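You operate a simulated robot arm through the tools that you are given. There is no shell and no other tool. Be economical: measure what you need, move in short steps, check, and stop when the job is done.

The job below is to be done with a simulated robot arm. You get a single attempt, and the scene is never put back.

## Task
Wax the top of the silver cap and close the tin again.
Fine: load the blue pad from the wax tin and lay it back after. A coat counts when it lies all over at full strength: go over it till it gets no stronger.

Only the result counts: the job must be done as asked and must still hold three seconds after the hand-in. Knocking over, shifting, dropping, spilling or breaking anything else fails it. A push-on lid holds only when it is set on centred and level and pressed home; a screw cap is set on level and turned clockwise until tight.

## Robot
A 6-joint arm with a two-finger parallel gripper, fixed in place. Base frame: the origin is at the foot of the arm, x ahead of it, y to its left, z up; the work surface is at about z = 0. Readings come in mm, degrees, newtons and seconds.
With the tool pointing down near the work surface it reaches from about 140 to 580 mm from the base axis. Its first joint turns from -66.0 to 66.0 degrees. Payload 2.1 kg.
Tool frame: the origin (TCP) lies between the finger pads and is the grasp point; the fingertips stand 30 mm ahead of it; z points along the fingers, y is the line along which they close. Largest opening 94 mm; finger width 28, thickness 10; the body of the gripper, 50 by 96 mm, starts 55 mm behind the TCP.
Orientation is that of the tool frame in the base frame, as a unit quaternion [w, x, y, z]. With the fingers straight down and closing along the base's y, the tool's x points along the base's -x, its y along +y and its z along -z.

## Interface
- The arm moves only by the tool arm_command. Its arguments are lists of equal length, an entry for each row: "slide": the shift along the tool's x, y, z in units of 20 mm (1.0 is 20 mm), a list of three; "dr": the turn, a rotation vector about the tool's x, y, z in units of 5 degrees (1.0 is 5 degrees), a list of three; "gripper": the gripper command, from -1 (fully open) to 1 (shut), values between in proportion. In form: {"slide": [[x, y, z], ...], "dr": [[wx, wy, wz], ...], "gripper": [gripper, ...]}. A call has 1 to 12 rows; each row shifts and turns the commanded pose from where the row before left it, along the tool's axes as they then stand. A call with a number of a shift or a turn outside -1 to 1 is refused whole. Each row takes 0.2 s and may step no farther than 50 mm and 8.6 degrees from the row before; otherwise, or with a gripper value out of range, the whole call is refused. Where a pose cannot be reached the arm comes as near as it can. A force on the tool above 50 N (or 10 N above the force at the start of the call, whichever is more), or a blocked arm, ends the call early, and 0.2 s more pass. The fingers move at their own pace (about 72 mm/s each) and stop on an object; they squeeze with about 34 N. The grip force told is the motor's: it shows also when the fingers shut on nothing. Time passes only in rows, and 0.2 s behind the last, so rows that do not move let the fingers close. The reply holds the time, the measured pose of the TCP, the force on the tool along the base axes, the opening and the grip force, in the units named above and with some noise, with the torque about the TCP (base axes, N m) and any sound that the robot's microphone picked up.
- Cameras (640 x 400 px; columns grow to the right, rows downward): "scene" is fixed at [32.5, -374.1, 455.8]; the picture's right is [0.89, -0.46, 0.00], its down [-0.37, -0.72, -0.59] and it looks along [0.27, 0.53, -0.81] (base axes); focal length 214 px, centre (320, 200). "wrist" rides on the gripper at [76, 14, -102] in the tool frame; the picture's right is [-0.18, 0.98, 0.00], its down [-0.75, -0.14, -0.64] and it looks along [-0.63, -0.12, 0.77] (tool axes); focal length 243 px, centre (320, 200). There is no depth. A picture from a camera that has moved, and an enlarged one, comes with that camera's place and axes in the base frame and with its lens.
- snapshot(camera): a new picture of that camera. It takes no simulated time.
- close_up(camera, box): a new picture of the part [left, top, right, bottom] of that camera's present view, enlarged. It takes no simulated time.
- sign_off(): hands the job in; it is judged then, once.

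Go step by step. Nothing tells you positions but the pictures and the camera data: compare them with the known pose of the tool, close in by small moves and look again before you grip or let go. The budget is 120 turns and 68 pictures, counting those below and the enlarged ones. Unless the task says otherwise, let go and move clear before handing in, and close with one line.

The tools are called after ">>>" as name(argument=value, ...) on one line, values as JSON. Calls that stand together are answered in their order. arm_command: Moves the arm, as the interface text tells. Its arguments: {"type":"object","properties":{"slide":{"type":"array","items":{"type":"array","items":{"type":"number"}}},"dr":{"type":"array","items":{"type":"array","items":{"type":"number"}}},"gripper":{"type":"array","items":{"type":"number"}}},"required":["slide","dr","gripper"]} The other tools are called the same way: snapshot (camera) takes a picture; close_up (camera, box) takes an enlarged picture of a part of a camera's view; sign_off () hands the job in.

At the start:

```text
t: 0.0
position: [242.0, -159.9, 282.0]
tool_rot: [0.0, -0.001, 1.0, 0.001]
contact_force: [0.3, 0.2, 0.0]
wrist_torque: [0.01, 0.03, -0.02]
opening: 94.0
grasp_force: 0.0
```

scene: 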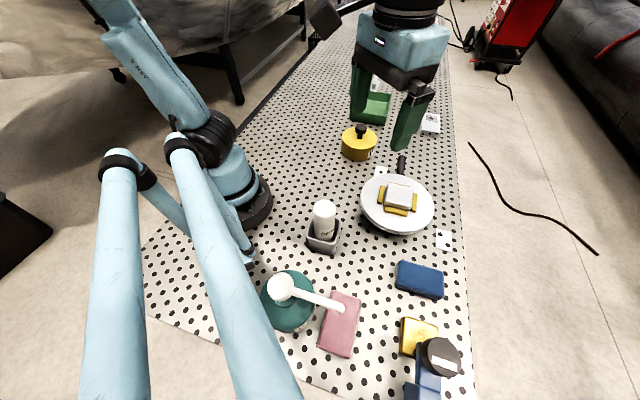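
wrist: 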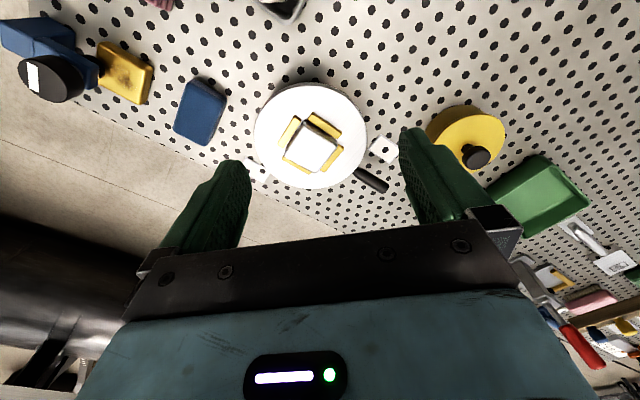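

I see a white round plate with a silver square thing in a yellow holder, a yellow round tin with a black knob, a blue pad, and other items. I'll look closer before deciding what is what.

>>> close_up(camera="scene", box=[320, 110, 480, 210])

>>> close_up(camera="scene", box=[250, 180, 490, 400])

>>> close_up(camera="wrist", box=[240, 70, 400, 200])

```text
4.00 times, centred on (400, 160) of scene
camera zoom: at [32.5, -374.1, 455.8], right [0.89, -0.46, 0.0], down [-0.37, -0.72, -0.59], along [0.27, 0.53, -0.81], focal length 858 px, centre (0, 360)
```

zoom: 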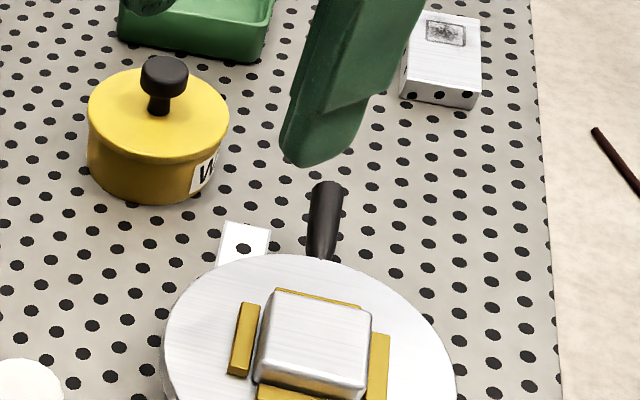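

```text
1.82 times, centred on (370, 290) of scene
camera zoom: at [32.5, -374.1, 455.8], right [0.89, -0.46, 0.0], down [-0.37, -0.72, -0.59], along [0.27, 0.53, -0.81], focal length 390 px, centre (229, 36)
```

zoom: 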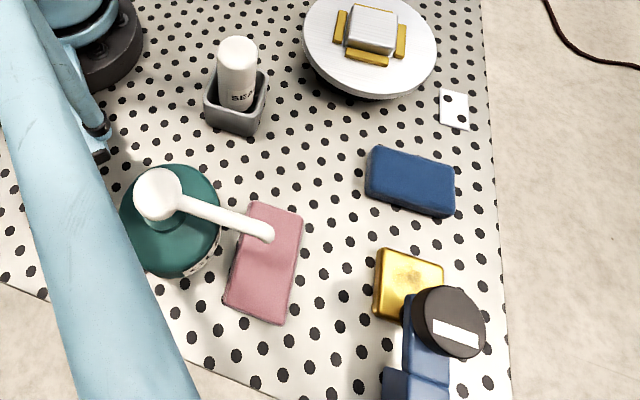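

```text
3.08 times, centred on (320, 135) of wrist
camera zoom: at [165.8, -145.0, 386.4], right [0.18, 0.98, 0.0], down [0.75, -0.14, 0.64], along [0.63, -0.12, -0.77], focal length 746 px, centre (320, 400)
```

zoom: 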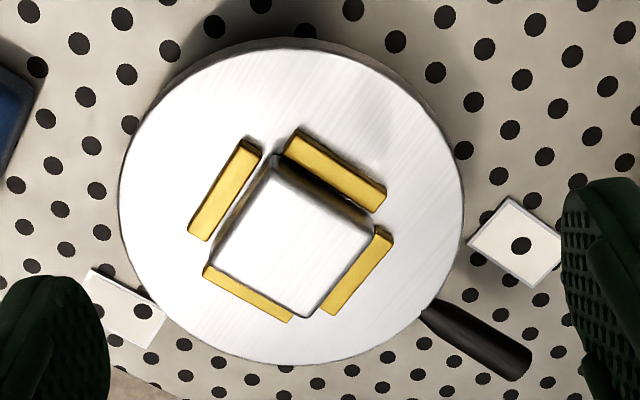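

The silver cap sits on a turntable at about (330,-191), the wax tin is at about (370,40), and the blue pad is at about (264,-351). I'll move near the tin for a closer look.

>>> arm_command(slide=[[0.05, 1, 0.4], [0.05, 1, 0.4], [0.05, 1, 0.4], [0.05, 1, 0.4], [0.05, 1, 0.4], [0.05, 1, 0.4], [0.05, 1, 0.4], [0.05, 1, 0.4], [0.05, 1, 0.4], [0.05, 1, 0.4]], dr=[[0, 0, 0], [0, 0, 0], [0, 0, 0], [0, 0, 0], [0, 0, 0], [0, 0, 0], [0, 0, 0], [0, 0, 0], [0, 0, 0], [0, 0, 0]], gripper=[-1, -1, -1, -1, -1, -1, -1, -1, -1, -1])

>>> snapshot(camera="wrist")

>>> snapshot(camera="scene")

```text
t: 2.2
position: [232.0, 40.4, 202.6]
tool_rot: [-0.001, 0.0, 1.0, 0.0]
contact_force: [0.2, -0.2, -0.3]
wrist_torque: [-0.07, -0.02, -0.02]
opening: 94.1
grasp_force: 0.0
```

```text
62 pictures are left
camera wrist: at [155.7, 54.8, 306.1], right [0.18, 0.98, 0.0], down [0.75, -0.14, 0.64], along [0.63, -0.12, -0.77], focal length 243 px, centre (320, 200)
```

wrist: 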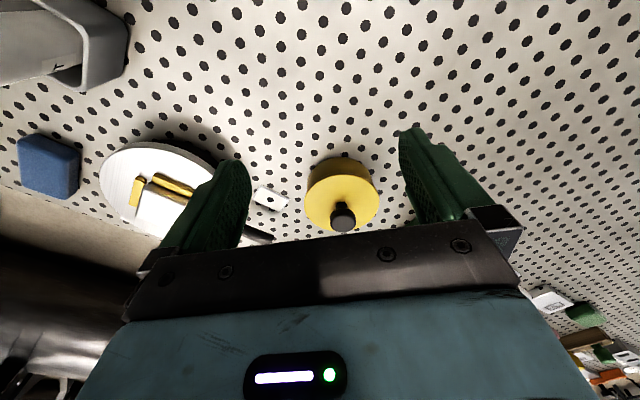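

```text
61 pictures are left
```

scene: 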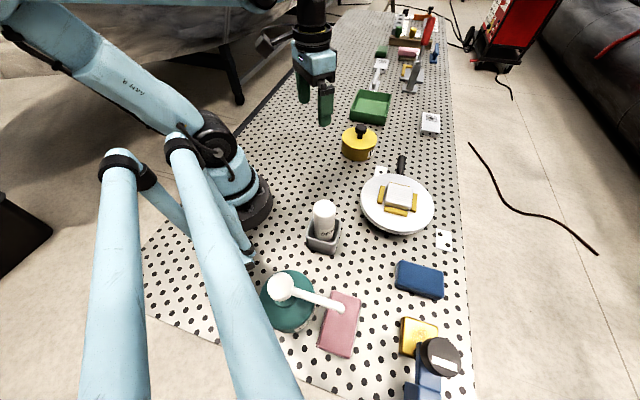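

The view is clear, so I'll zoom in on the tin and on the silver block beyond it.

>>> close_up(camera="wrist", box=[290, 140, 400, 240])

>>> close_up(camera="scene", box=[330, 80, 450, 170])

>>> close_up(camera="scene", box=[350, 150, 450, 250])

```text
4.00 times, centred on (345, 190) of wrist
camera zoom: at [155.7, 54.8, 306.1], right [0.18, 0.98, 0.0], down [0.75, -0.14, 0.64], along [0.63, -0.12, -0.77], focal length 970 px, centre (220, 240)
```

zoom: 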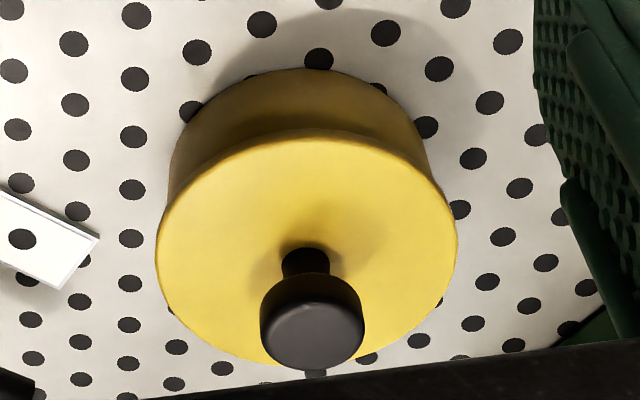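

```text
4.44 times, centred on (390, 125) of scene
camera zoom: at [32.5, -374.1, 455.8], right [0.89, -0.46, 0.0], down [-0.37, -0.72, -0.59], along [0.27, 0.53, -0.81], focal length 953 px, centre (9, 533)
```

zoom: 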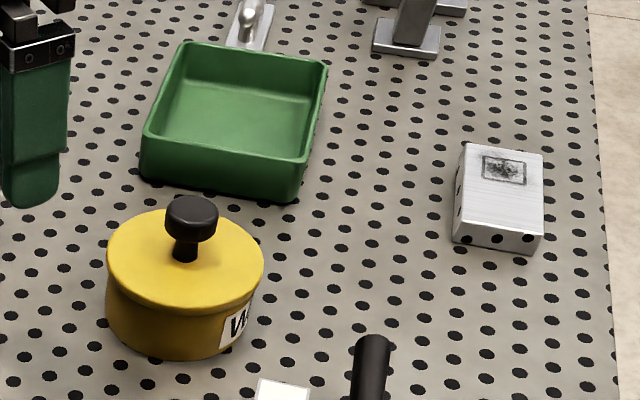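

```text
4.00 times, centred on (400, 200) of scene
camera zoom: at [32.5, -374.1, 455.8], right [0.89, -0.46, 0.0], down [-0.37, -0.72, -0.59], along [0.27, 0.53, -0.81], focal length 858 px, centre (0, 200)
```

zoom: 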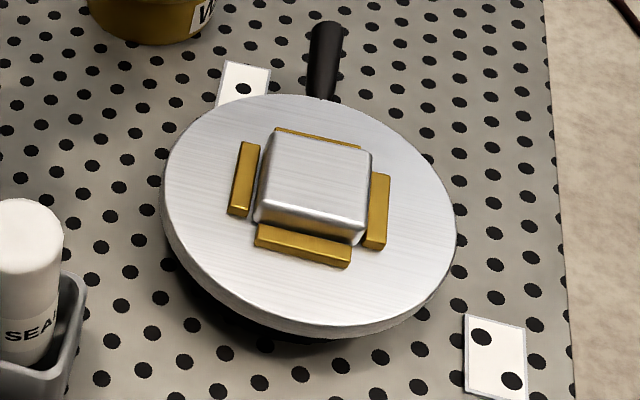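

The knob is at about (375,42.5), with its head at z 70–88 and the lid top at z≈50. I'll move above the knob and check.

>>> arm_command(slide=[[-0.9, 0.013, 0.3], [-0.9, 0.013, 0.3], [-0.9, 0.013, 0.3], [-0.9, 0.013, 0.3], [-0.9, 0.013, 0.3], [-0.9, 0.013, 0.3], [-0.9, 0.013, 0.3], [-0.85, 0.013, 0.3]], dr=[[0, 0, 0], [0, 0, 0], [0, 0, 0], [0, 0, 0], [0, 0, 0], [0, 0, 0], [0, 0, 0], [0, 0, 0]], gripper=[-1, -1, -1, -1, -1, -1, -1, -1])

>>> snapshot(camera="wrist")

>>> close_up(camera="scene", box=[310, 60, 430, 170])

```text
t: 4.0
position: [375.4, 42.4, 155.7]
tool_rot: [-0.001, 0.0, 1.0, 0.0]
contact_force: [-0.9, -0.3, -0.4]
wrist_torque: [-0.01, 0.0, -0.02]
opening: 94.2
grasp_force: 0.1
```

```text
57 pictures are left
camera wrist: at [299.0, 57.0, 258.4], right [0.18, 0.98, 0.0], down [0.75, -0.14, 0.64], along [0.63, -0.12, -0.77], focal length 243 px, centre (320, 200)
```

wrist: 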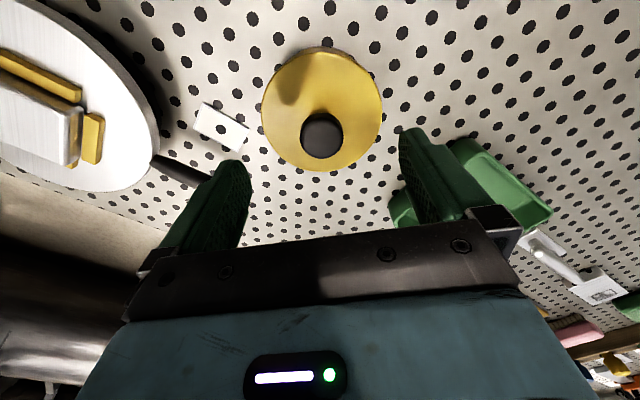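

```text
3.64 times, centred on (370, 115) of scene
camera zoom: at [32.5, -374.1, 455.8], right [0.89, -0.46, 0.0], down [-0.37, -0.72, -0.59], along [0.27, 0.53, -0.81], focal length 780 px, centre (138, 509)
```

zoom: 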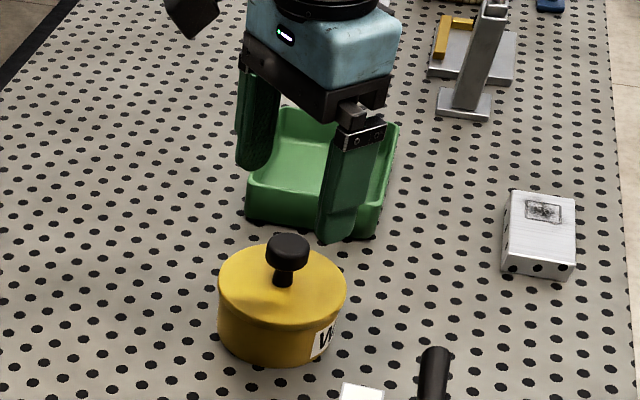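

I'm aligned over the knob. I'll descend to z≈92 and close on the knob.

>>> arm_command(slide=[[-0.1, 0, 0.8], [0, 0, 0.8], [0, 0, 0.8], [0, 0, 0.75], [0, 0, 0], [0, 0, 0], [0, 0, 0], [0, 0, 0], [0, 0, 0]], dr=[[0, 0, 0], [0, 0, 0], [0, 0, 0], [0, 0, 0], [0, 0, 0], [0, 0, 0], [0, 0, 0], [0, 0, 0], [0, 0, 0]], gripper=[-1, -1, -1, -1, -1, 0, 1, 1, 1])

>>> snapshot(camera="wrist")

>>> close_up(camera="scene", box=[310, 60, 430, 170])

```text
t: 6.0
position: [375.5, 44.1, 91.1]
tool_rot: [0.0, -0.001, 1.0, 0.001]
contact_force: [0.0, -0.8, 0.5]
wrist_torque: [0.01, 0.0, -0.02]
opening: 32.0
grasp_force: 34.0
heard: snap
```

```text
55 pictures are left
camera wrist: at [300.8, 57.6, 195.3], right [0.18, 0.98, 0.0], down [0.75, -0.14, 0.64], along [0.63, -0.12, -0.77], focal length 243 px, centre (320, 200)
```

wrist: 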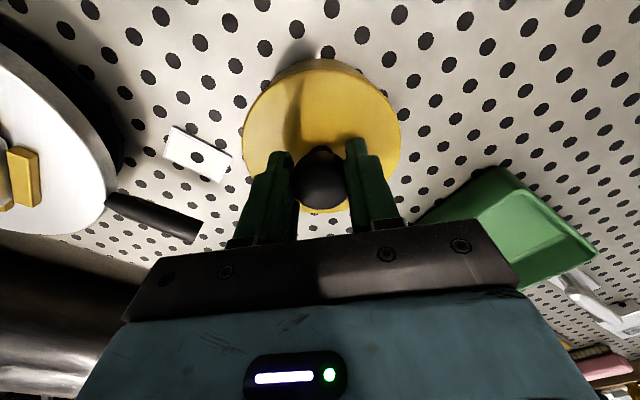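

```text
3.64 times, centred on (370, 115) of scene
camera zoom: at [32.5, -374.1, 455.8], right [0.89, -0.46, 0.0], down [-0.37, -0.72, -0.59], along [0.27, 0.53, -0.81], focal length 780 px, centre (138, 509)
```

zoom: 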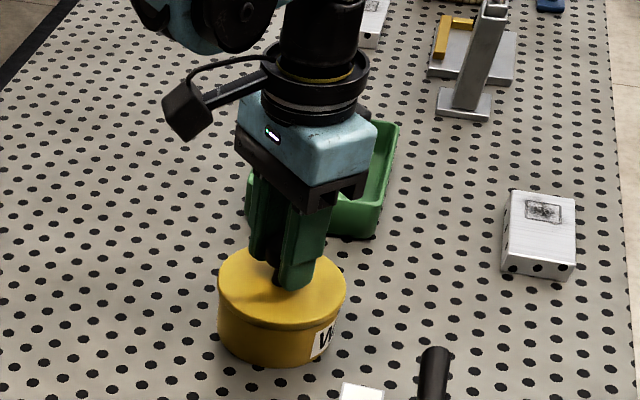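

The knob is gripped. I'll pull the lid up slowly.

>>> arm_command(slide=[[0, 0.05, 0], [0, 0, -0.1], [0, 0, -0.2], [0, 0, -0.3], [0, 0, -0.5], [0, 0, -0.5]], dr=[[0, 0, 0], [0, 0, 0], [0, 0, 0], [0, 0, 0], [0, 0, 0], [0, 0, 0]], gripper=[1, 1, 1, 1, 1, 1])

>>> close_up(camera="scene", box=[310, 60, 430, 170])

```text
t: 7.4
position: [376.6, 43.4, 124.0]
tool_rot: [-0.001, -0.001, 1.0, 0.001]
contact_force: [-0.1, 0.3, -0.2]
wrist_torque: [-0.04, -0.02, 0.01]
opening: 32.2
grasp_force: 34.0
```

```text
3.64 times, centred on (370, 115) of scene
camera zoom: at [32.5, -374.1, 455.8], right [0.89, -0.46, 0.0], down [-0.37, -0.72, -0.59], along [0.27, 0.53, -0.81], focal length 780 px, centre (138, 509)
```

zoom: 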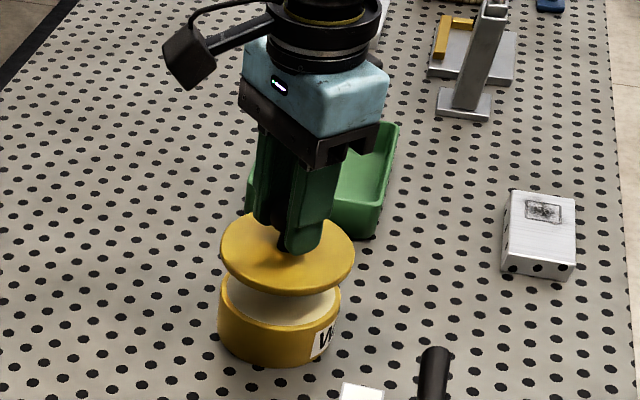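

The lid is off. I'll carry it to the free spot at about (250,80) and set it down.

>>> arm_command(slide=[[0, 0, -0.8], [0.9, 0.262, 0], [0.9, 0.262, 0], [0.9, 0.262, 0], [0.9, 0.262, 0], [0.9, 0.262, 0], [0.9, 0.262, 0], [0.9, 0.262, 0], [0, 0, 0.9], [0, 0, 0.9], [0, 0, 0.9], [0, 0, 0.9]], dr=[[0, 0, 0], [0, 0, 0], [0, 0, 0], [0, 0, 0], [0, 0, 0], [0, 0, 0], [0, 0, 0], [0, 0, 0], [0, 0, 0], [0, 0, 0], [0, 0, 0], [0, 0, 0]], gripper=[1, 1, 1, 1, 1, 1, 1, 1, 1, 1, 1, 1])

>>> close_up(camera="scene", box=[250, 80, 410, 200])

>>> snapshot(camera="wrist")

```text
t: 10.0
position: [251.0, 79.2, 66.3]
tool_rot: [0.0, 0.001, 1.0, 0.0]
contact_force: [0.9, 0.0, -0.2]
wrist_torque: [0.0, -0.03, 0.02]
opening: 32.1
grasp_force: 33.7
```

```text
3.33 times, centred on (330, 140) of scene
camera zoom: at [32.5, -374.1, 455.8], right [0.89, -0.46, 0.0], down [-0.37, -0.72, -0.59], along [0.27, 0.53, -0.81], focal length 715 px, centre (287, 400)
```

zoom: 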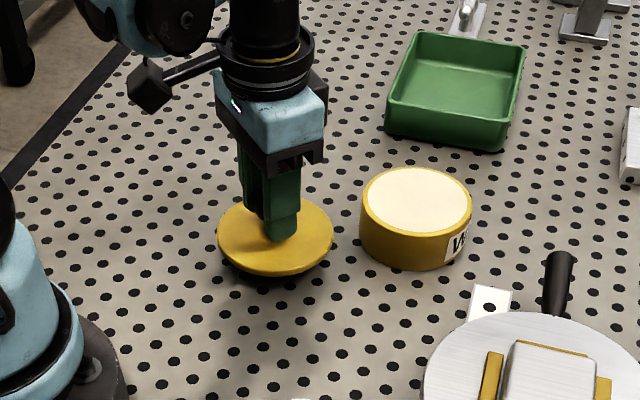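

```text
51 pictures are left
camera wrist: at [174.9, 94.6, 171.0], right [0.18, 0.98, 0.0], down [0.75, -0.14, 0.64], along [0.63, -0.12, -0.77], focal length 243 px, centre (320, 200)
```

wrist: 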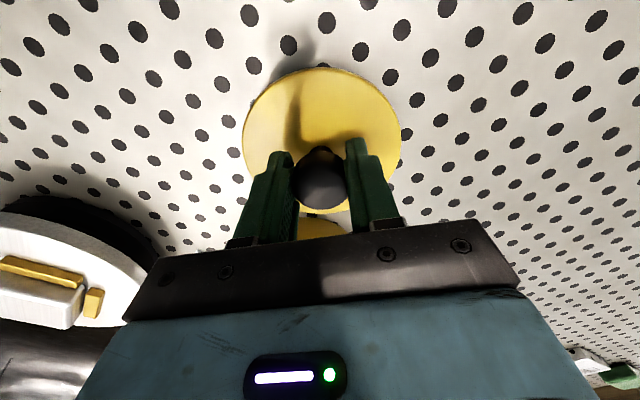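

The lid is just above the table, and the wax is nearly flush with the tin's rim. I'll lower in small steps until it touches.

>>> arm_command(slide=[[0, 0, 0.25], [0, 0, 0.25], [0, 0, 0.1], [0, 0, 0.1]], dr=[[0, 0, 0], [0, 0, 0], [0, 0, 0], [0, 0, 0]], gripper=[1, 1, 1, 1])

```text
t: 11.0
position: [251.1, 80.0, 53.8]
tool_rot: [0.0, 0.0, 1.0, 0.0]
contact_force: [0.3, 0.7, -0.6]
wrist_torque: [0.01, 0.01, 0.02]
opening: 32.3
grasp_force: 33.7
```

>>> arm_command(slide=[[0, 0, 0.1], [0, 0, 0.1], [0, 0, 0.1]], dr=[[0, 0, 0], [0, 0, 0], [0, 0, 0]], gripper=[1, 1, 1])

>>> close_up(camera="scene", box=[280, 100, 360, 180])

```text
t: 11.8
position: [250.7, 80.4, 47.2]
tool_rot: [0.0, 0.0, 1.0, 0.0]
contact_force: [-3.9, -0.8, 46.7]
wrist_torque: [-0.01, -0.19, -0.02]
opening: 32.6
grasp_force: 33.6
```

```text
5.00 times, centred on (320, 140) of scene
camera zoom: at [32.4, -374.1, 455.8], right [0.89, -0.46, 0.0], down [-0.37, -0.72, -0.59], along [0.27, 0.53, -0.81], focal length 1072 px, centre (320, 500)
```

zoom: 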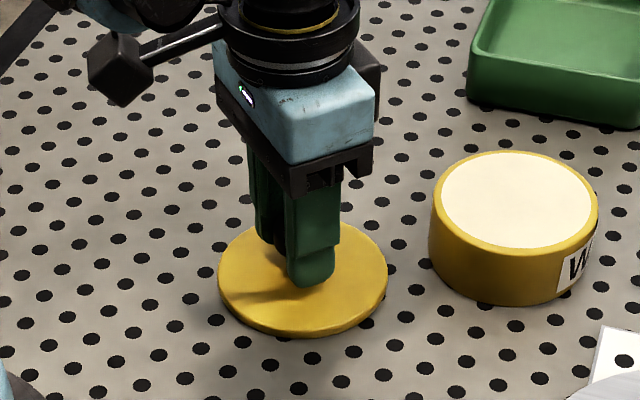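

The lid is on the table, with contact at z≈48. I'll ease off, release and rise.

>>> arm_command(slide=[[0, 0, -0.07], [0, 0, 0], [0, 0, 0], [0, 0, 0], [0, 0, -0.8], [0, 0, -0.9], [0, 0, -0.9], [0, 0, -0.9], [0, 0, -0.9]], dr=[[0, 0, 0], [0, 0, 0], [0, 0, 0], [0, 0, 0], [0, 0, 0], [0, 0, 0], [0, 0, 0], [0, 0, 0], [0, 0, 0]], gripper=[1, 0, -0.6, -1, -1, -1, -1, -1, -1])

>>> snapshot(camera="wrist")

>>> close_up(camera="scene", box=[270, 100, 430, 240])

```text
t: 13.8
position: [251.0, 81.2, 138.6]
tool_rot: [0.0, 0.001, 1.0, 0.0]
contact_force: [-0.5, 0.6, 0.9]
wrist_torque: [0.02, 0.04, -0.01]
opening: 94.1
grasp_force: 0.1
```

```text
49 pictures are left
camera wrist: at [174.9, 95.3, 241.1], right [0.18, 0.98, 0.0], down [0.75, -0.14, 0.64], along [0.63, -0.12, -0.77], focal length 243 px, centre (320, 200)
```

wrist: 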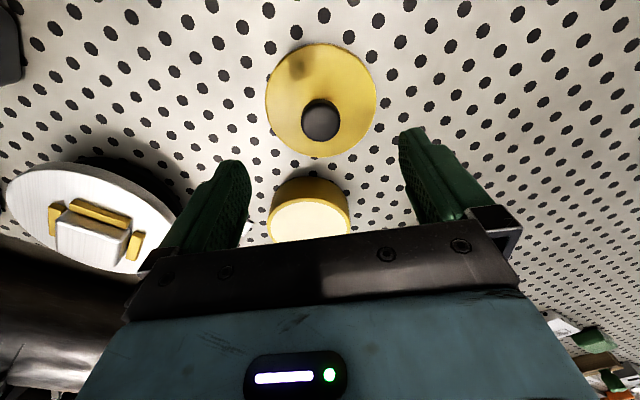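

```text
2.86 times, centred on (350, 170) of scene
camera zoom: at [32.5, -374.1, 455.8], right [0.89, -0.46, 0.0], down [-0.37, -0.72, -0.59], along [0.27, 0.53, -0.81], focal length 613 px, centre (234, 286)
```

zoom: 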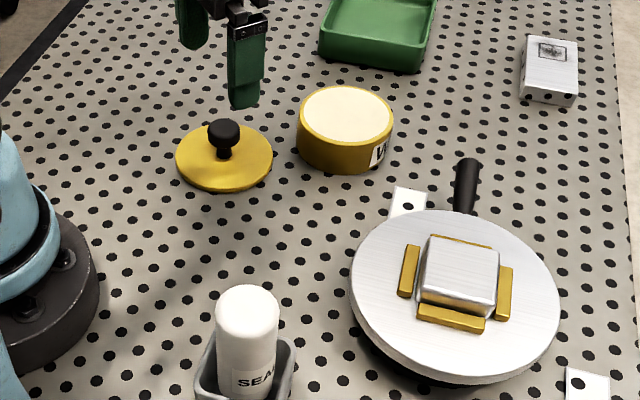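

The lid rests flat. Next I'll move over to view the blue pad.

>>> arm_command(slide=[[0.1, -0.95, -0.95], [0.1, -0.95, -0.95], [0.1, -0.95, -0.95], [0.1, -0.95, -0.95], [0.1, -0.95, -0.9], [0.1, -0.95, -0.9], [0.1, -0.95, 0], [0.1, -0.95, 0], [0.1, -0.95, 0], [0.1, -0.95, 0]], dr=[[0, 0, 0], [0, 0, 0], [0, 0, 0], [0, 0, 0], [0, 0, 0], [0, 0, 0], [0, 0, 0], [0, 0, 0], [0, 0, 0], [0, 0, 0]], gripper=[-1, -1, -1, -1, -1, -1, -1, -1, -1, -1])

>>> arm_command(slide=[[0.1, -0.95, 0], [0.1, -0.95, 0], [0.1, -0.95, 0], [0.1, -0.95, 0], [0.1, -0.95, 0], [0.1, -0.95, 0], [0.1, -0.95, 0], [0.1, -0.95, 0], [0.1, -0.95, 0]], dr=[[0, 0, 0], [0, 0, 0], [0, 0, 0], [0, 0, 0], [0, 0, 0], [0, 0, 0], [0, 0, 0], [0, 0, 0], [0, 0, 0]], gripper=[-1, -1, -1, -1, -1, -1, -1, -1, -1])

>>> snapshot(camera="wrist")

```text
t: 16.0
position: [230.9, -109.7, 248.6]
tool_rot: [0.0, 0.0, 1.0, 0.0]
contact_force: [0.3, 0.0, 1.0]
wrist_torque: [0.03, 0.04, 0.01]
opening: 94.1
grasp_force: 0.0
```

```text
t: 18.0
position: [213.5, -283.0, 249.3]
tool_rot: [0.0, 0.0, 1.0, 0.0]
contact_force: [-1.1, 1.0, 0.7]
wrist_torque: [0.02, -0.02, -0.02]
opening: 94.2
grasp_force: 0.1
```

```text
47 pictures are left
camera wrist: at [136.7, -266.5, 352.9], right [0.18, 0.98, 0.0], down [0.75, -0.14, 0.64], along [0.63, -0.12, -0.77], focal length 243 px, centre (320, 200)
```

wrist: 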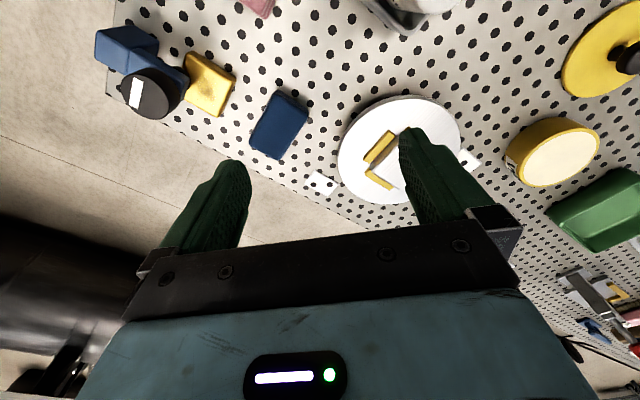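

>>> close_up(camera="wrist", box=[230, 80, 330, 170])

>>> close_up(camera="scene", box=[370, 240, 480, 330])

>>> close_up(camera="scene", box=[350, 150, 450, 240])

```text
4.44 times, centred on (280, 125) of wrist
camera zoom: at [136.7, -266.5, 352.9], right [0.18, 0.98, 0.0], down [0.75, -0.14, 0.64], along [0.63, -0.12, -0.77], focal length 1078 px, centre (498, 533)
```

zoom: 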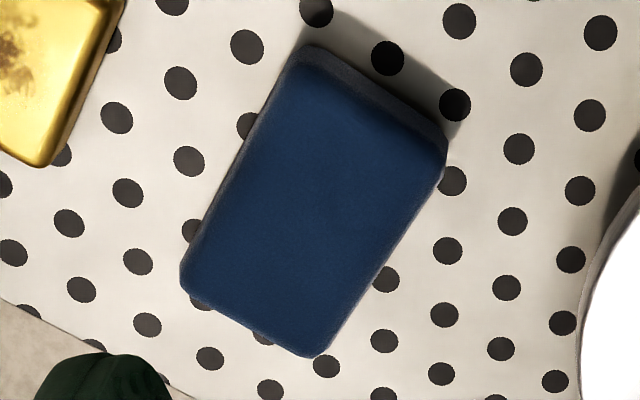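

```text
4.44 times, centred on (425, 285) of scene
camera zoom: at [32.5, -374.0, 455.8], right [0.89, -0.46, 0.0], down [-0.37, -0.72, -0.59], along [0.27, 0.53, -0.81], focal length 953 px, centre (-147, -178)
```

zoom: 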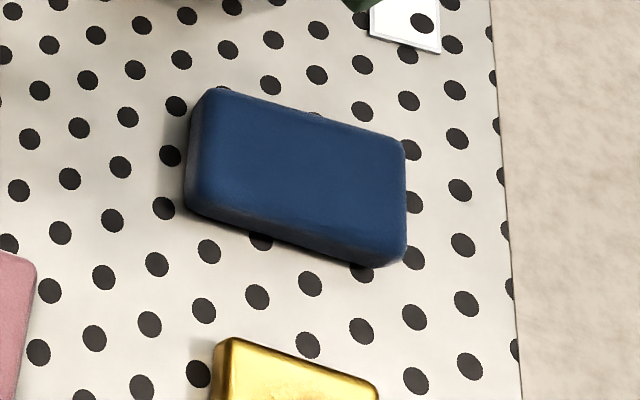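

```text
4.44 times, centred on (400, 195) of scene
camera zoom: at [32.5, -374.0, 455.8], right [0.89, -0.46, 0.0], down [-0.37, -0.72, -0.59], along [0.27, 0.53, -0.81], focal length 953 px, centre (-36, 222)
```

zoom: 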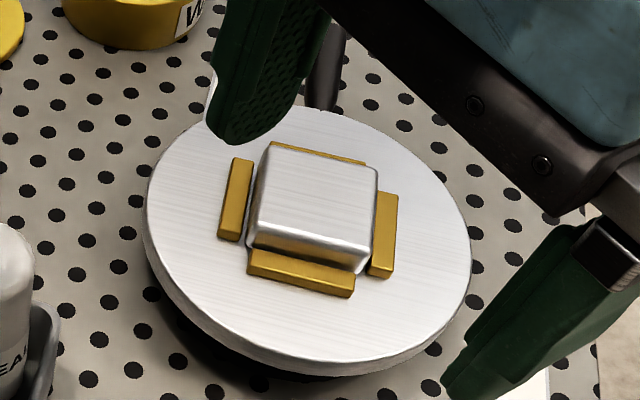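

The pad is about 84×48×20 mm, centred at (268,-353), with its long axis at −45°. I'll turn the tool by 43.5° and move above it.

>>> arm_command(slide=[[0, 0, 0], [0, 0, 0], [0, 0, 0], [0, 0, 0], [0, 0, 0], [0, 0, 0], [0, 0, 0], [0, 0, 0], [0, 0, 0]], dr=[[0, 0, 0.967], [0, 0, 0.967], [0, 0, 0.967], [0, 0, 0.967], [0, 0, 0.967], [0, 0, 0.967], [0, 0, 0.967], [0, 0, 0.967], [0, 0, 0.967]], gripper=[-1, -1, -1, -1, -1, -1, -1, -1, -1])

>>> arm_command(slide=[[-0.88, -0.136, 0.9], [-0.88, -0.136, 0.9], [-0.88, -0.136, 0.9], [-0.88, -0.136, 0.9], [-0.88, -0.136, 0.9], [0, 0, 0.8]], dr=[[0, 0, 0], [0, 0, 0], [0, 0, 0], [0, 0, 0], [0, 0, 0], [0, 0, 0]], gripper=[-1, -1, -1, -1, -1, -1])

>>> snapshot(camera="wrist")

>>> close_up(camera="scene", box=[350, 200, 490, 340])

```text
t: 20.0
position: [213.3, -280.7, 250.3]
tool_rot: [0.0, 0.371, 0.929, 0.0]
contact_force: [-1.1, -1.3, 0.4]
wrist_torque: [0.01, 0.01, -0.01]
opening: 93.8
grasp_force: 0.0
```

```text
t: 21.4
position: [268.9, -351.7, 142.7]
tool_rot: [0.0, 0.371, 0.929, -0.001]
contact_force: [0.1, 1.1, 0.4]
wrist_torque: [0.02, 0.0, 0.02]
opening: 94.1
grasp_force: 0.1
```

```text
43 pictures are left
camera wrist: at [222.2, -287.9, 246.9], right [0.81, 0.59, 0.0], down [0.45, -0.62, 0.64], along [0.38, -0.52, -0.77], focal length 243 px, centre (320, 200)
```

wrist: 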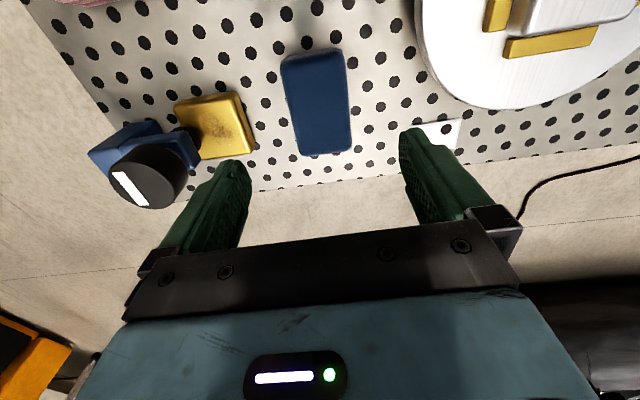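

```text
2.86 times, centred on (420, 270) of scene
camera zoom: at [32.5, -374.1, 455.8], right [0.89, -0.46, 0.0], down [-0.37, -0.72, -0.59], along [0.27, 0.53, -0.81], focal length 613 px, centre (34, 0)
```

zoom: 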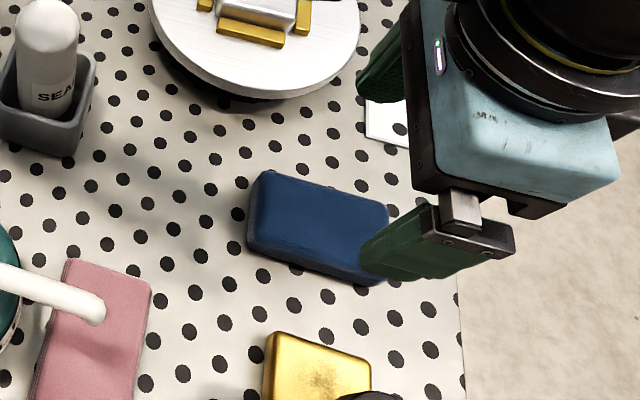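

I'm well centred. I'll add a 2° trim, narrow the opening to clear the gold block, descend and grip.

>>> arm_command(slide=[[0, 0, 0.87], [0, 0, 0.87], [0, 0, 0.87], [0, 0, 0.87], [0, 0, 0.87], [0, 0, 0.85], [0, 0, 0]], dr=[[0, 0, 0.4], [0, 0, 0], [0, 0, 0], [0, 0, 0], [0, 0, 0], [0, 0, 0], [0, 0, 0]], gripper=[-0.5, -0.5, -0.5, -0.5, -0.5, -0.5, -0.5])

>>> snapshot(camera="wrist")

```text
t: 23.0
position: [268.0, -351.4, 39.8]
tool_rot: [0.0, 0.386, 0.922, 0.0]
contact_force: [0.3, -1.0, 0.0]
wrist_torque: [0.01, 0.0, -0.03]
opening: 70.4
grasp_force: 0.1
```

```text
41 pictures are left
camera wrist: at [224.2, -287.0, 142.9], right [0.83, 0.56, 0.0], down [0.43, -0.64, 0.64], along [0.36, -0.53, -0.77], focal length 243 px, centre (320, 200)
```

wrist: 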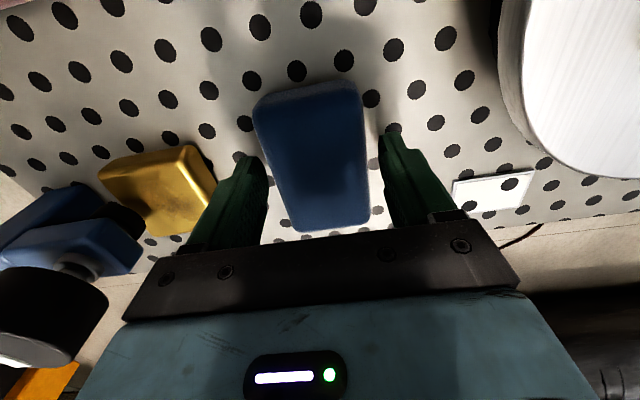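

The fingers straddle the pad properly. I'll close on it and lift.

>>> arm_command(slide=[[0, 0, 0], [0, 0, 0], [0, 0, 0], [0, 0, 0], [0, 0, -0.25], [0, 0, -0.5], [0, 0, -0.75], [0, 0, -1], [0, 0, -1], [0, 0, -1]], dr=[[0, 0, 0], [0, 0, 0], [0, 0, 0], [0, 0, 0], [0, 0, 0], [0, 0, 0], [0, 0, 0], [0, 0, 0], [0, 0, 0], [0, 0, 0]], gripper=[0.2, 1, 1, 1, 1, 1, 1, 1, 1, 1])

>>> snapshot(camera="wrist")

>>> close_up(camera="scene", box=[350, 150, 490, 290])

```text
t: 25.2
position: [268.1, -350.4, 130.3]
tool_rot: [0.0, 0.386, 0.922, 0.0]
contact_force: [0.0, -0.3, 0.5]
wrist_torque: [0.03, 0.02, 0.0]
opening: 54.5
grasp_force: 34.2
```

```text
40 pictures are left
camera wrist: at [224.2, -286.2, 233.2], right [0.83, 0.56, 0.0], down [0.43, -0.64, 0.64], along [0.36, -0.53, -0.77], focal length 243 px, centre (320, 200)
```

wrist: 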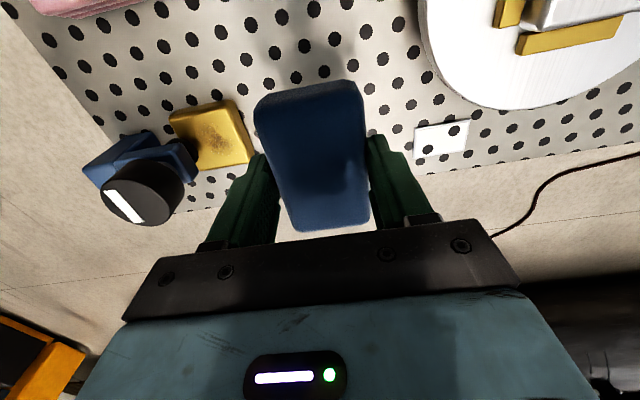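

```text
2.86 times, centred on (420, 220) of scene
camera zoom: at [32.5, -374.1, 455.8], right [0.89, -0.46, 0.0], down [-0.37, -0.72, -0.59], along [0.27, 0.53, -0.81], focal length 613 px, centre (34, 143)
```

zoom: 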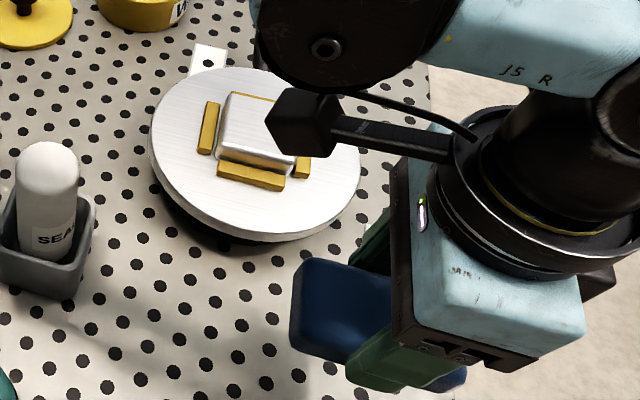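

I have the pad. I'll carry it up and over to the tin at about (376,44).

>>> arm_command(slide=[[0, 0, -1], [0.57, 0.985, -1], [0.57, 0.985, -0.5], [0.57, 0.985, 0], [0.57, 0.985, 0], [0.57, 0.985, 0], [0.57, 0.985, 0], [0.57, 0.985, 0], [0.57, 0.985, 0], [0.57, 0.985, 0]], dr=[[0, 0, 0], [0, 0, 0], [0, 0, 0], [0, 0, 0], [0, 0, 0], [0, 0, 0], [0, 0, 0], [0, 0, 0], [0, 0, 0], [0, 0, 0]], gripper=[1, 1, 1, 1, 1, 1, 1, 1, 1, 1])

>>> arm_command(slide=[[0.57, 0.985, 0], [0.57, 0.985, 0], [0.57, 0.985, 0], [0.57, 0.985, 0], [0.57, 0.985, 0], [0.57, 0.985, 0], [0.57, 0.985, 0], [0.57, 0.985, 0], [0.57, 0.985, 0]], dr=[[0, 0, 0], [0, 0, 0], [0, 0, 0], [0, 0, 0], [0, 0, 0], [0, 0, 0], [0, 0, 0], [0, 0, 0], [0, 0, 0]], gripper=[1, 1, 1, 1, 1, 1, 1, 1, 1])

>>> snapshot(camera="wrist")

>>> close_up(camera="scene", box=[310, 60, 450, 180])

>>> close_up(camera="scene", box=[350, 150, 450, 250])

```text
t: 27.4
position: [322.2, -153.0, 179.4]
tool_rot: [0.0, 0.387, 0.922, 0.0]
contact_force: [0.1, -0.4, -0.4]
wrist_torque: [-0.04, -0.01, -0.02]
opening: 54.6
grasp_force: 34.1
```

```text
t: 29.4
position: [377.5, 43.6, 180.1]
tool_rot: [0.0, 0.387, 0.922, 0.0]
contact_force: [0.4, 0.4, -1.1]
wrist_torque: [0.03, 0.0, 0.0]
opening: 54.6
grasp_force: 34.3
```

```text
38 pictures are left
camera wrist: at [333.4, 108.7, 282.7], right [0.83, 0.56, 0.0], down [0.43, -0.64, 0.64], along [0.36, -0.53, -0.77], focal length 243 px, centre (320, 200)
```

wrist: 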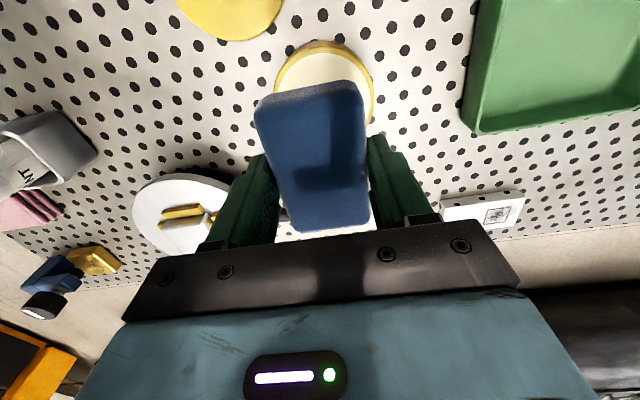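

```text
3.33 times, centred on (380, 120) of scene
camera zoom: at [32.5, -374.1, 455.8], right [0.89, -0.46, 0.0], down [-0.37, -0.72, -0.59], along [0.27, 0.53, -0.81], focal length 715 px, centre (120, 467)
```

zoom: 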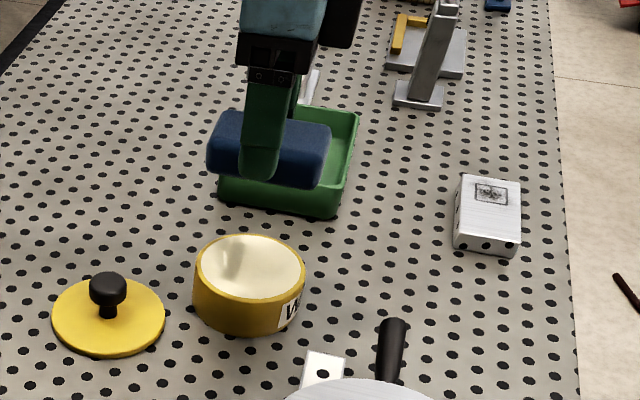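

```text
4.00 times, centred on (400, 200) of scene
camera zoom: at [32.5, -374.1, 455.8], right [0.89, -0.46, 0.0], down [-0.37, -0.72, -0.59], along [0.27, 0.53, -0.81], focal length 858 px, centre (0, 200)
```

zoom: 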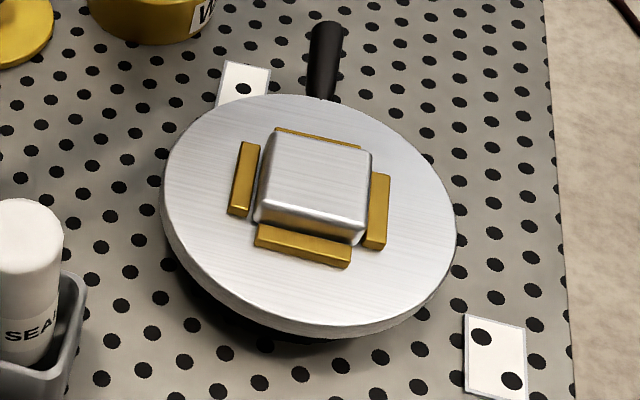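

I'm over the tin. I'll descend to just above the wax, then touch down in small steps.

>>> arm_command(slide=[[0, 0, 0.9], [0, 0, 0.9], [0, 0, 0.9], [0, 0, 0.9], [0, 0, 0.6], [0, 0, 0.15], [0, 0, 0.1]], dr=[[0, 0, 0], [0, 0, 0], [0, 0, 0], [0, 0, 0], [0, 0, 0], [0, 0, 0], [0, 0, 0]], gripper=[1, 1, 1, 1, 1, 1, 1])

>>> close_up(camera="scene", box=[320, 90, 420, 180])

```text
t: 31.0
position: [377.1, 43.3, 88.9]
tool_rot: [0.0, 0.386, 0.922, 0.0]
contact_force: [-0.7, 0.8, -0.8]
wrist_torque: [0.01, 0.03, 0.03]
opening: 54.8
grasp_force: 34.1
```

```text
4.44 times, centred on (370, 135) of scene
camera zoom: at [32.5, -374.1, 455.8], right [0.89, -0.46, 0.0], down [-0.37, -0.72, -0.59], along [0.27, 0.53, -0.81], focal length 953 px, centre (98, 489)
```

zoom: 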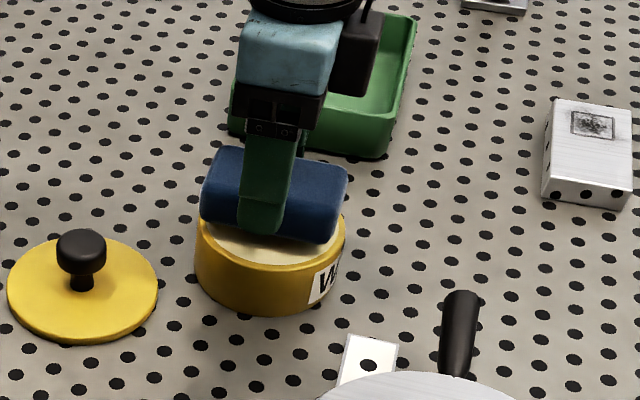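

The pad is just above the wax. I'll step down 1 mm at a time and watch the force.

>>> arm_command(slide=[[0, 0, 0.07], [0, 0, 0.05], [0, 0, 0.05], [0, 0, 0.05]], dr=[[0, 0, 0], [0, 0, 0], [0, 0, 0], [0, 0, 0]], gripper=[1, 1, 1, 1])

```text
t: 32.0
position: [376.5, 43.8, 85.8]
tool_rot: [0.001, 0.387, 0.922, 0.0]
contact_force: [0.1, -0.4, -0.8]
wrist_torque: [-0.02, -0.01, 0.01]
opening: 54.8
grasp_force: 33.6
```

>>> arm_command(slide=[[0, 0, 0.05], [0, 0, 0.05], [0, 0, 0.05]], dr=[[0, 0, 0], [0, 0, 0], [0, 0, 0]], gripper=[1, 1, 1])

```text
t: 32.8
position: [376.3, 43.9, 82.9]
tool_rot: [0.0, 0.387, 0.922, 0.0]
contact_force: [-0.8, 0.3, 0.4]
wrist_torque: [0.01, 0.0, -0.03]
opening: 54.7
grasp_force: 34.0
```

>>> arm_command(slide=[[0, 0, 0.05], [0, 0, 0.05], [0, 0, 0.05]], dr=[[0, 0, 0], [0, 0, 0], [0, 0, 0]], gripper=[1, 1, 1])

>>> close_up(camera="scene", box=[330, 110, 400, 170])

```text
t: 33.6
position: [375.9, 43.6, 81.4]
tool_rot: [-0.001, 0.387, 0.922, 0.0]
contact_force: [-3.5, -1.0, 50.9]
wrist_torque: [-0.07, 0.01, 0.02]
opening: 54.7
grasp_force: 34.0
```

```text
6.67 times, centred on (365, 140) of scene
camera zoom: at [32.3, -374.1, 455.8], right [0.89, -0.46, 0.0], down [-0.37, -0.72, -0.59], along [0.27, 0.53, -0.81], focal length 1430 px, centre (20, 600)
```

zoom: 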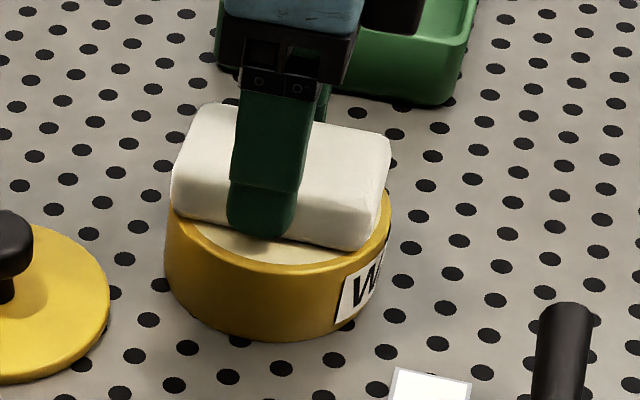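

The pad turned white, so it's loaded. The cap is about 55 mm square, centred at about (330,-190) with its top at z≈68, and lines up with the pad's orientation. I'll carry the pad over it.

>>> arm_command(slide=[[0, 0, -0.9], [0, 0, -1], [-0.67, -0.985, -1], [-0.67, -0.985, 0], [-0.67, -0.985, 0], [-0.67, -0.985, 0], [-0.67, -0.985, 0], [-0.67, -0.985, 0], [-0.67, -0.985, 0], [-0.67, -0.985, 0], [-0.67, -0.985, 0], [-0.67, -0.985, 0]], dr=[[0, 0, 0], [0, 0, 0], [0, 0, 0], [0, 0, 0], [0, 0, 0], [0, 0, 0], [0, 0, 0], [0, 0, 0], [0, 0, 0], [0, 0, 0], [0, 0, 0], [0, 0, 0]], gripper=[1, 1, 1, 1, 1, 1, 1, 1, 1, 1, 1, 1])

>>> snapshot(camera="wrist")

>>> close_up(camera="scene", box=[330, 130, 470, 250])

```text
t: 36.2
position: [330.5, -189.1, 137.6]
tool_rot: [0.001, 0.386, 0.923, -0.001]
contact_force: [0.4, 0.2, -0.6]
wrist_torque: [-0.01, -0.02, -0.01]
opening: 54.6
grasp_force: 33.4
```

```text
33 pictures are left
camera wrist: at [287.4, -125.4, 241.3], right [0.83, 0.56, 0.0], down [0.43, -0.64, 0.64], along [0.36, -0.53, -0.77], focal length 243 px, centre (320, 200)
```

wrist: 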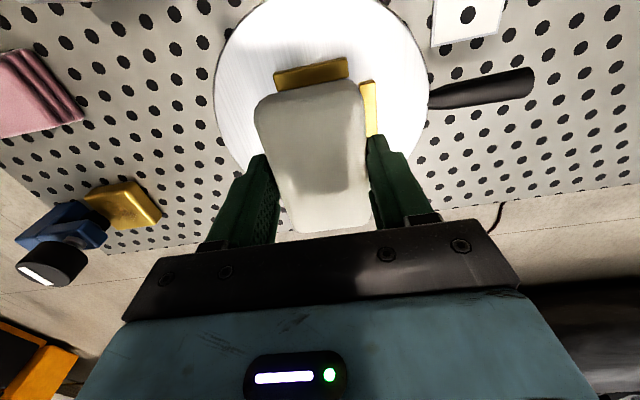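

```text
3.33 times, centred on (400, 190) of scene
camera zoom: at [32.5, -374.0, 455.8], right [0.89, -0.46, 0.0], down [-0.37, -0.72, -0.59], along [0.27, 0.53, -0.81], focal length 715 px, centre (53, 233)
```

zoom: 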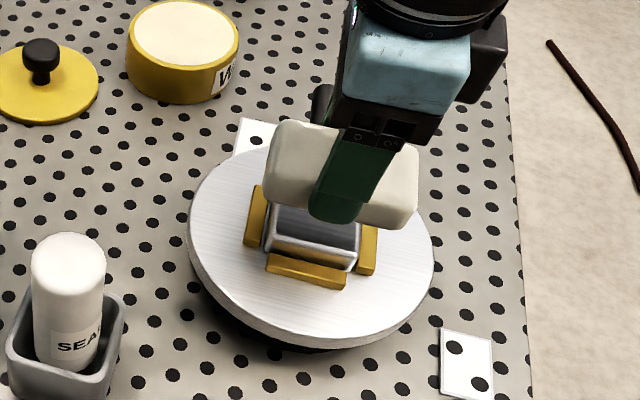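

I'm over the cap. I'll descend close and then feel for contact.

>>> arm_command(slide=[[0, 0, 0.6], [0, 0, 0.6], [0, 0, 0.1], [0, 0, 0.05], [0, 0, 0]], dr=[[0, 0, 0], [0, 0, 0], [0, 0, 0], [0, 0, 0], [0, 0, 0]], gripper=[1, 1, 1, 1, 1])

>>> close_up(camera="scene", box=[360, 160, 440, 230])

```text
t: 37.4
position: [329.8, -189.2, 110.3]
tool_rot: [0.001, 0.387, 0.922, 0.001]
contact_force: [-0.4, -0.2, 21.4]
wrist_torque: [-0.02, -0.02, 0.0]
opening: 54.5
grasp_force: 34.2
```

```text
5.71 times, centred on (400, 195) of scene
camera zoom: at [32.5, -374.0, 455.9], right [0.89, -0.46, 0.0], down [-0.37, -0.72, -0.59], along [0.27, 0.53, -0.81], focal length 1226 px, centre (-137, 229)
```

zoom: 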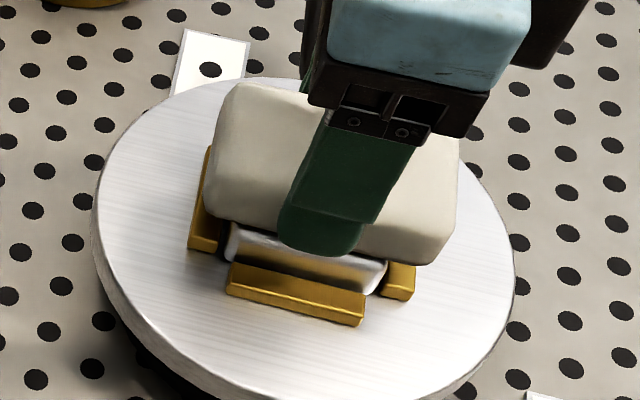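

Contact is at about 21 N with no torque. I'll start wiping with short strokes both ways.

>>> arm_command(slide=[[0, 0.3, 0], [0, 0.3, 0], [0, -0.4, 0], [0, -0.4, 0], [0, -0.4, 0], [0, -0.2, 0], [0, 0.4, 0], [0, 0.4, 0]], dr=[[0, 0, 0], [0, 0, 0], [0, 0, 0], [0, 0, 0], [0, 0, 0], [0, 0, 0], [0, 0, 0], [0, 0, 0]], gripper=[1, 1, 1, 1, 1, 1, 1, 1])

>>> close_up(camera="scene", box=[360, 160, 440, 230])

```text
t: 39.2
position: [329.6, -190.2, 109.9]
tool_rot: [-0.001, 0.387, 0.922, -0.001]
contact_force: [-5.0, -5.3, 15.5]
wrist_torque: [-0.14, 0.17, 0.02]
opening: 54.7
grasp_force: 34.3
```

```text
5.71 times, centred on (400, 195) of scene
camera zoom: at [32.5, -374.0, 455.9], right [0.89, -0.46, 0.0], down [-0.37, -0.72, -0.59], along [0.27, 0.53, -0.81], focal length 1226 px, centre (-137, 229)
```

zoom: 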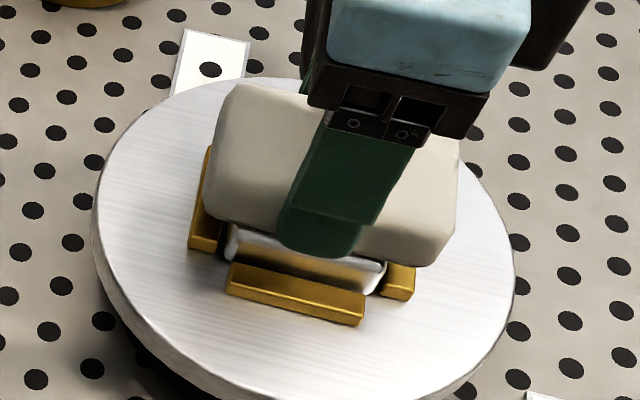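

The wiping works and nothing has shifted. I'll make more passes in both directions, then lift to look.

>>> arm_command(slide=[[0.4, 0, 0], [0.4, 0, 0], [-0.4, 0, 0], [-0.4, 0, 0], [-0.4, 0, 0], [-0.4, 0, 0], [0.4, 0, 0], [0.4, 0.3, 0], [0, 0.4, 0], [0, -0.5, 0], [0, -0.5, 0], [0, -0.5, 0]], dr=[[0, 0, 0], [0, 0, 0], [0, 0, 0], [0, 0, 0], [0, 0, 0], [0, 0, 0], [0, 0, 0], [0, 0, 0], [0, 0, 0], [0, 0, 0], [0, 0, 0], [0, 0, 0]], gripper=[1, 1, 1, 1, 1, 1, 1, 1, 1, 1, 1, 1])

>>> arm_command(slide=[[0, 0.4, 0], [0, 0.4, 0], [0, 0, -1], [0, 0, -1], [0, 0.8, -0.8], [0, 1, 0], [0, 1, 0], [0, 1, 0], [0, 1, 0]], dr=[[0, 0, 0], [0, 0, 0], [0, 0, 0], [0, 0, 0], [0, 0, 0], [0, 0, 0], [0, 0, 0], [0, 0, 0], [0, 0, 0]], gripper=[1, 1, 1, 1, 1, 1, 1, 1, 1])

>>> close_up(camera="scene", box=[350, 150, 450, 250])

```text
t: 41.8
position: [318.8, -200.9, 111.5]
tool_rot: [0.001, 0.386, 0.922, 0.001]
contact_force: [0.3, 0.2, 1.0]
wrist_torque: [0.04, -0.03, -0.01]
opening: 54.7
grasp_force: 34.5
```

```text
t: 43.8
position: [397.9, -122.1, 166.9]
tool_rot: [0.0, 0.386, 0.922, 0.001]
contact_force: [-0.4, -0.5, 0.8]
wrist_torque: [-0.01, -0.03, 0.0]
opening: 54.9
grasp_force: 34.1
```

```text
4.00 times, centred on (400, 200) of scene
camera zoom: at [32.5, -374.1, 455.8], right [0.89, -0.46, 0.0], down [-0.37, -0.72, -0.59], along [0.27, 0.53, -0.81], focal length 858 px, centre (0, 200)
```

zoom: 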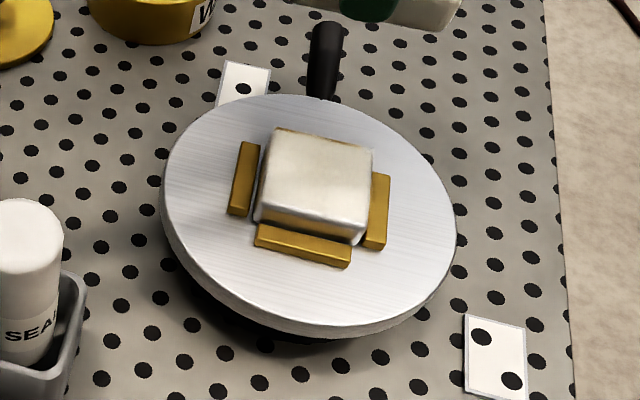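

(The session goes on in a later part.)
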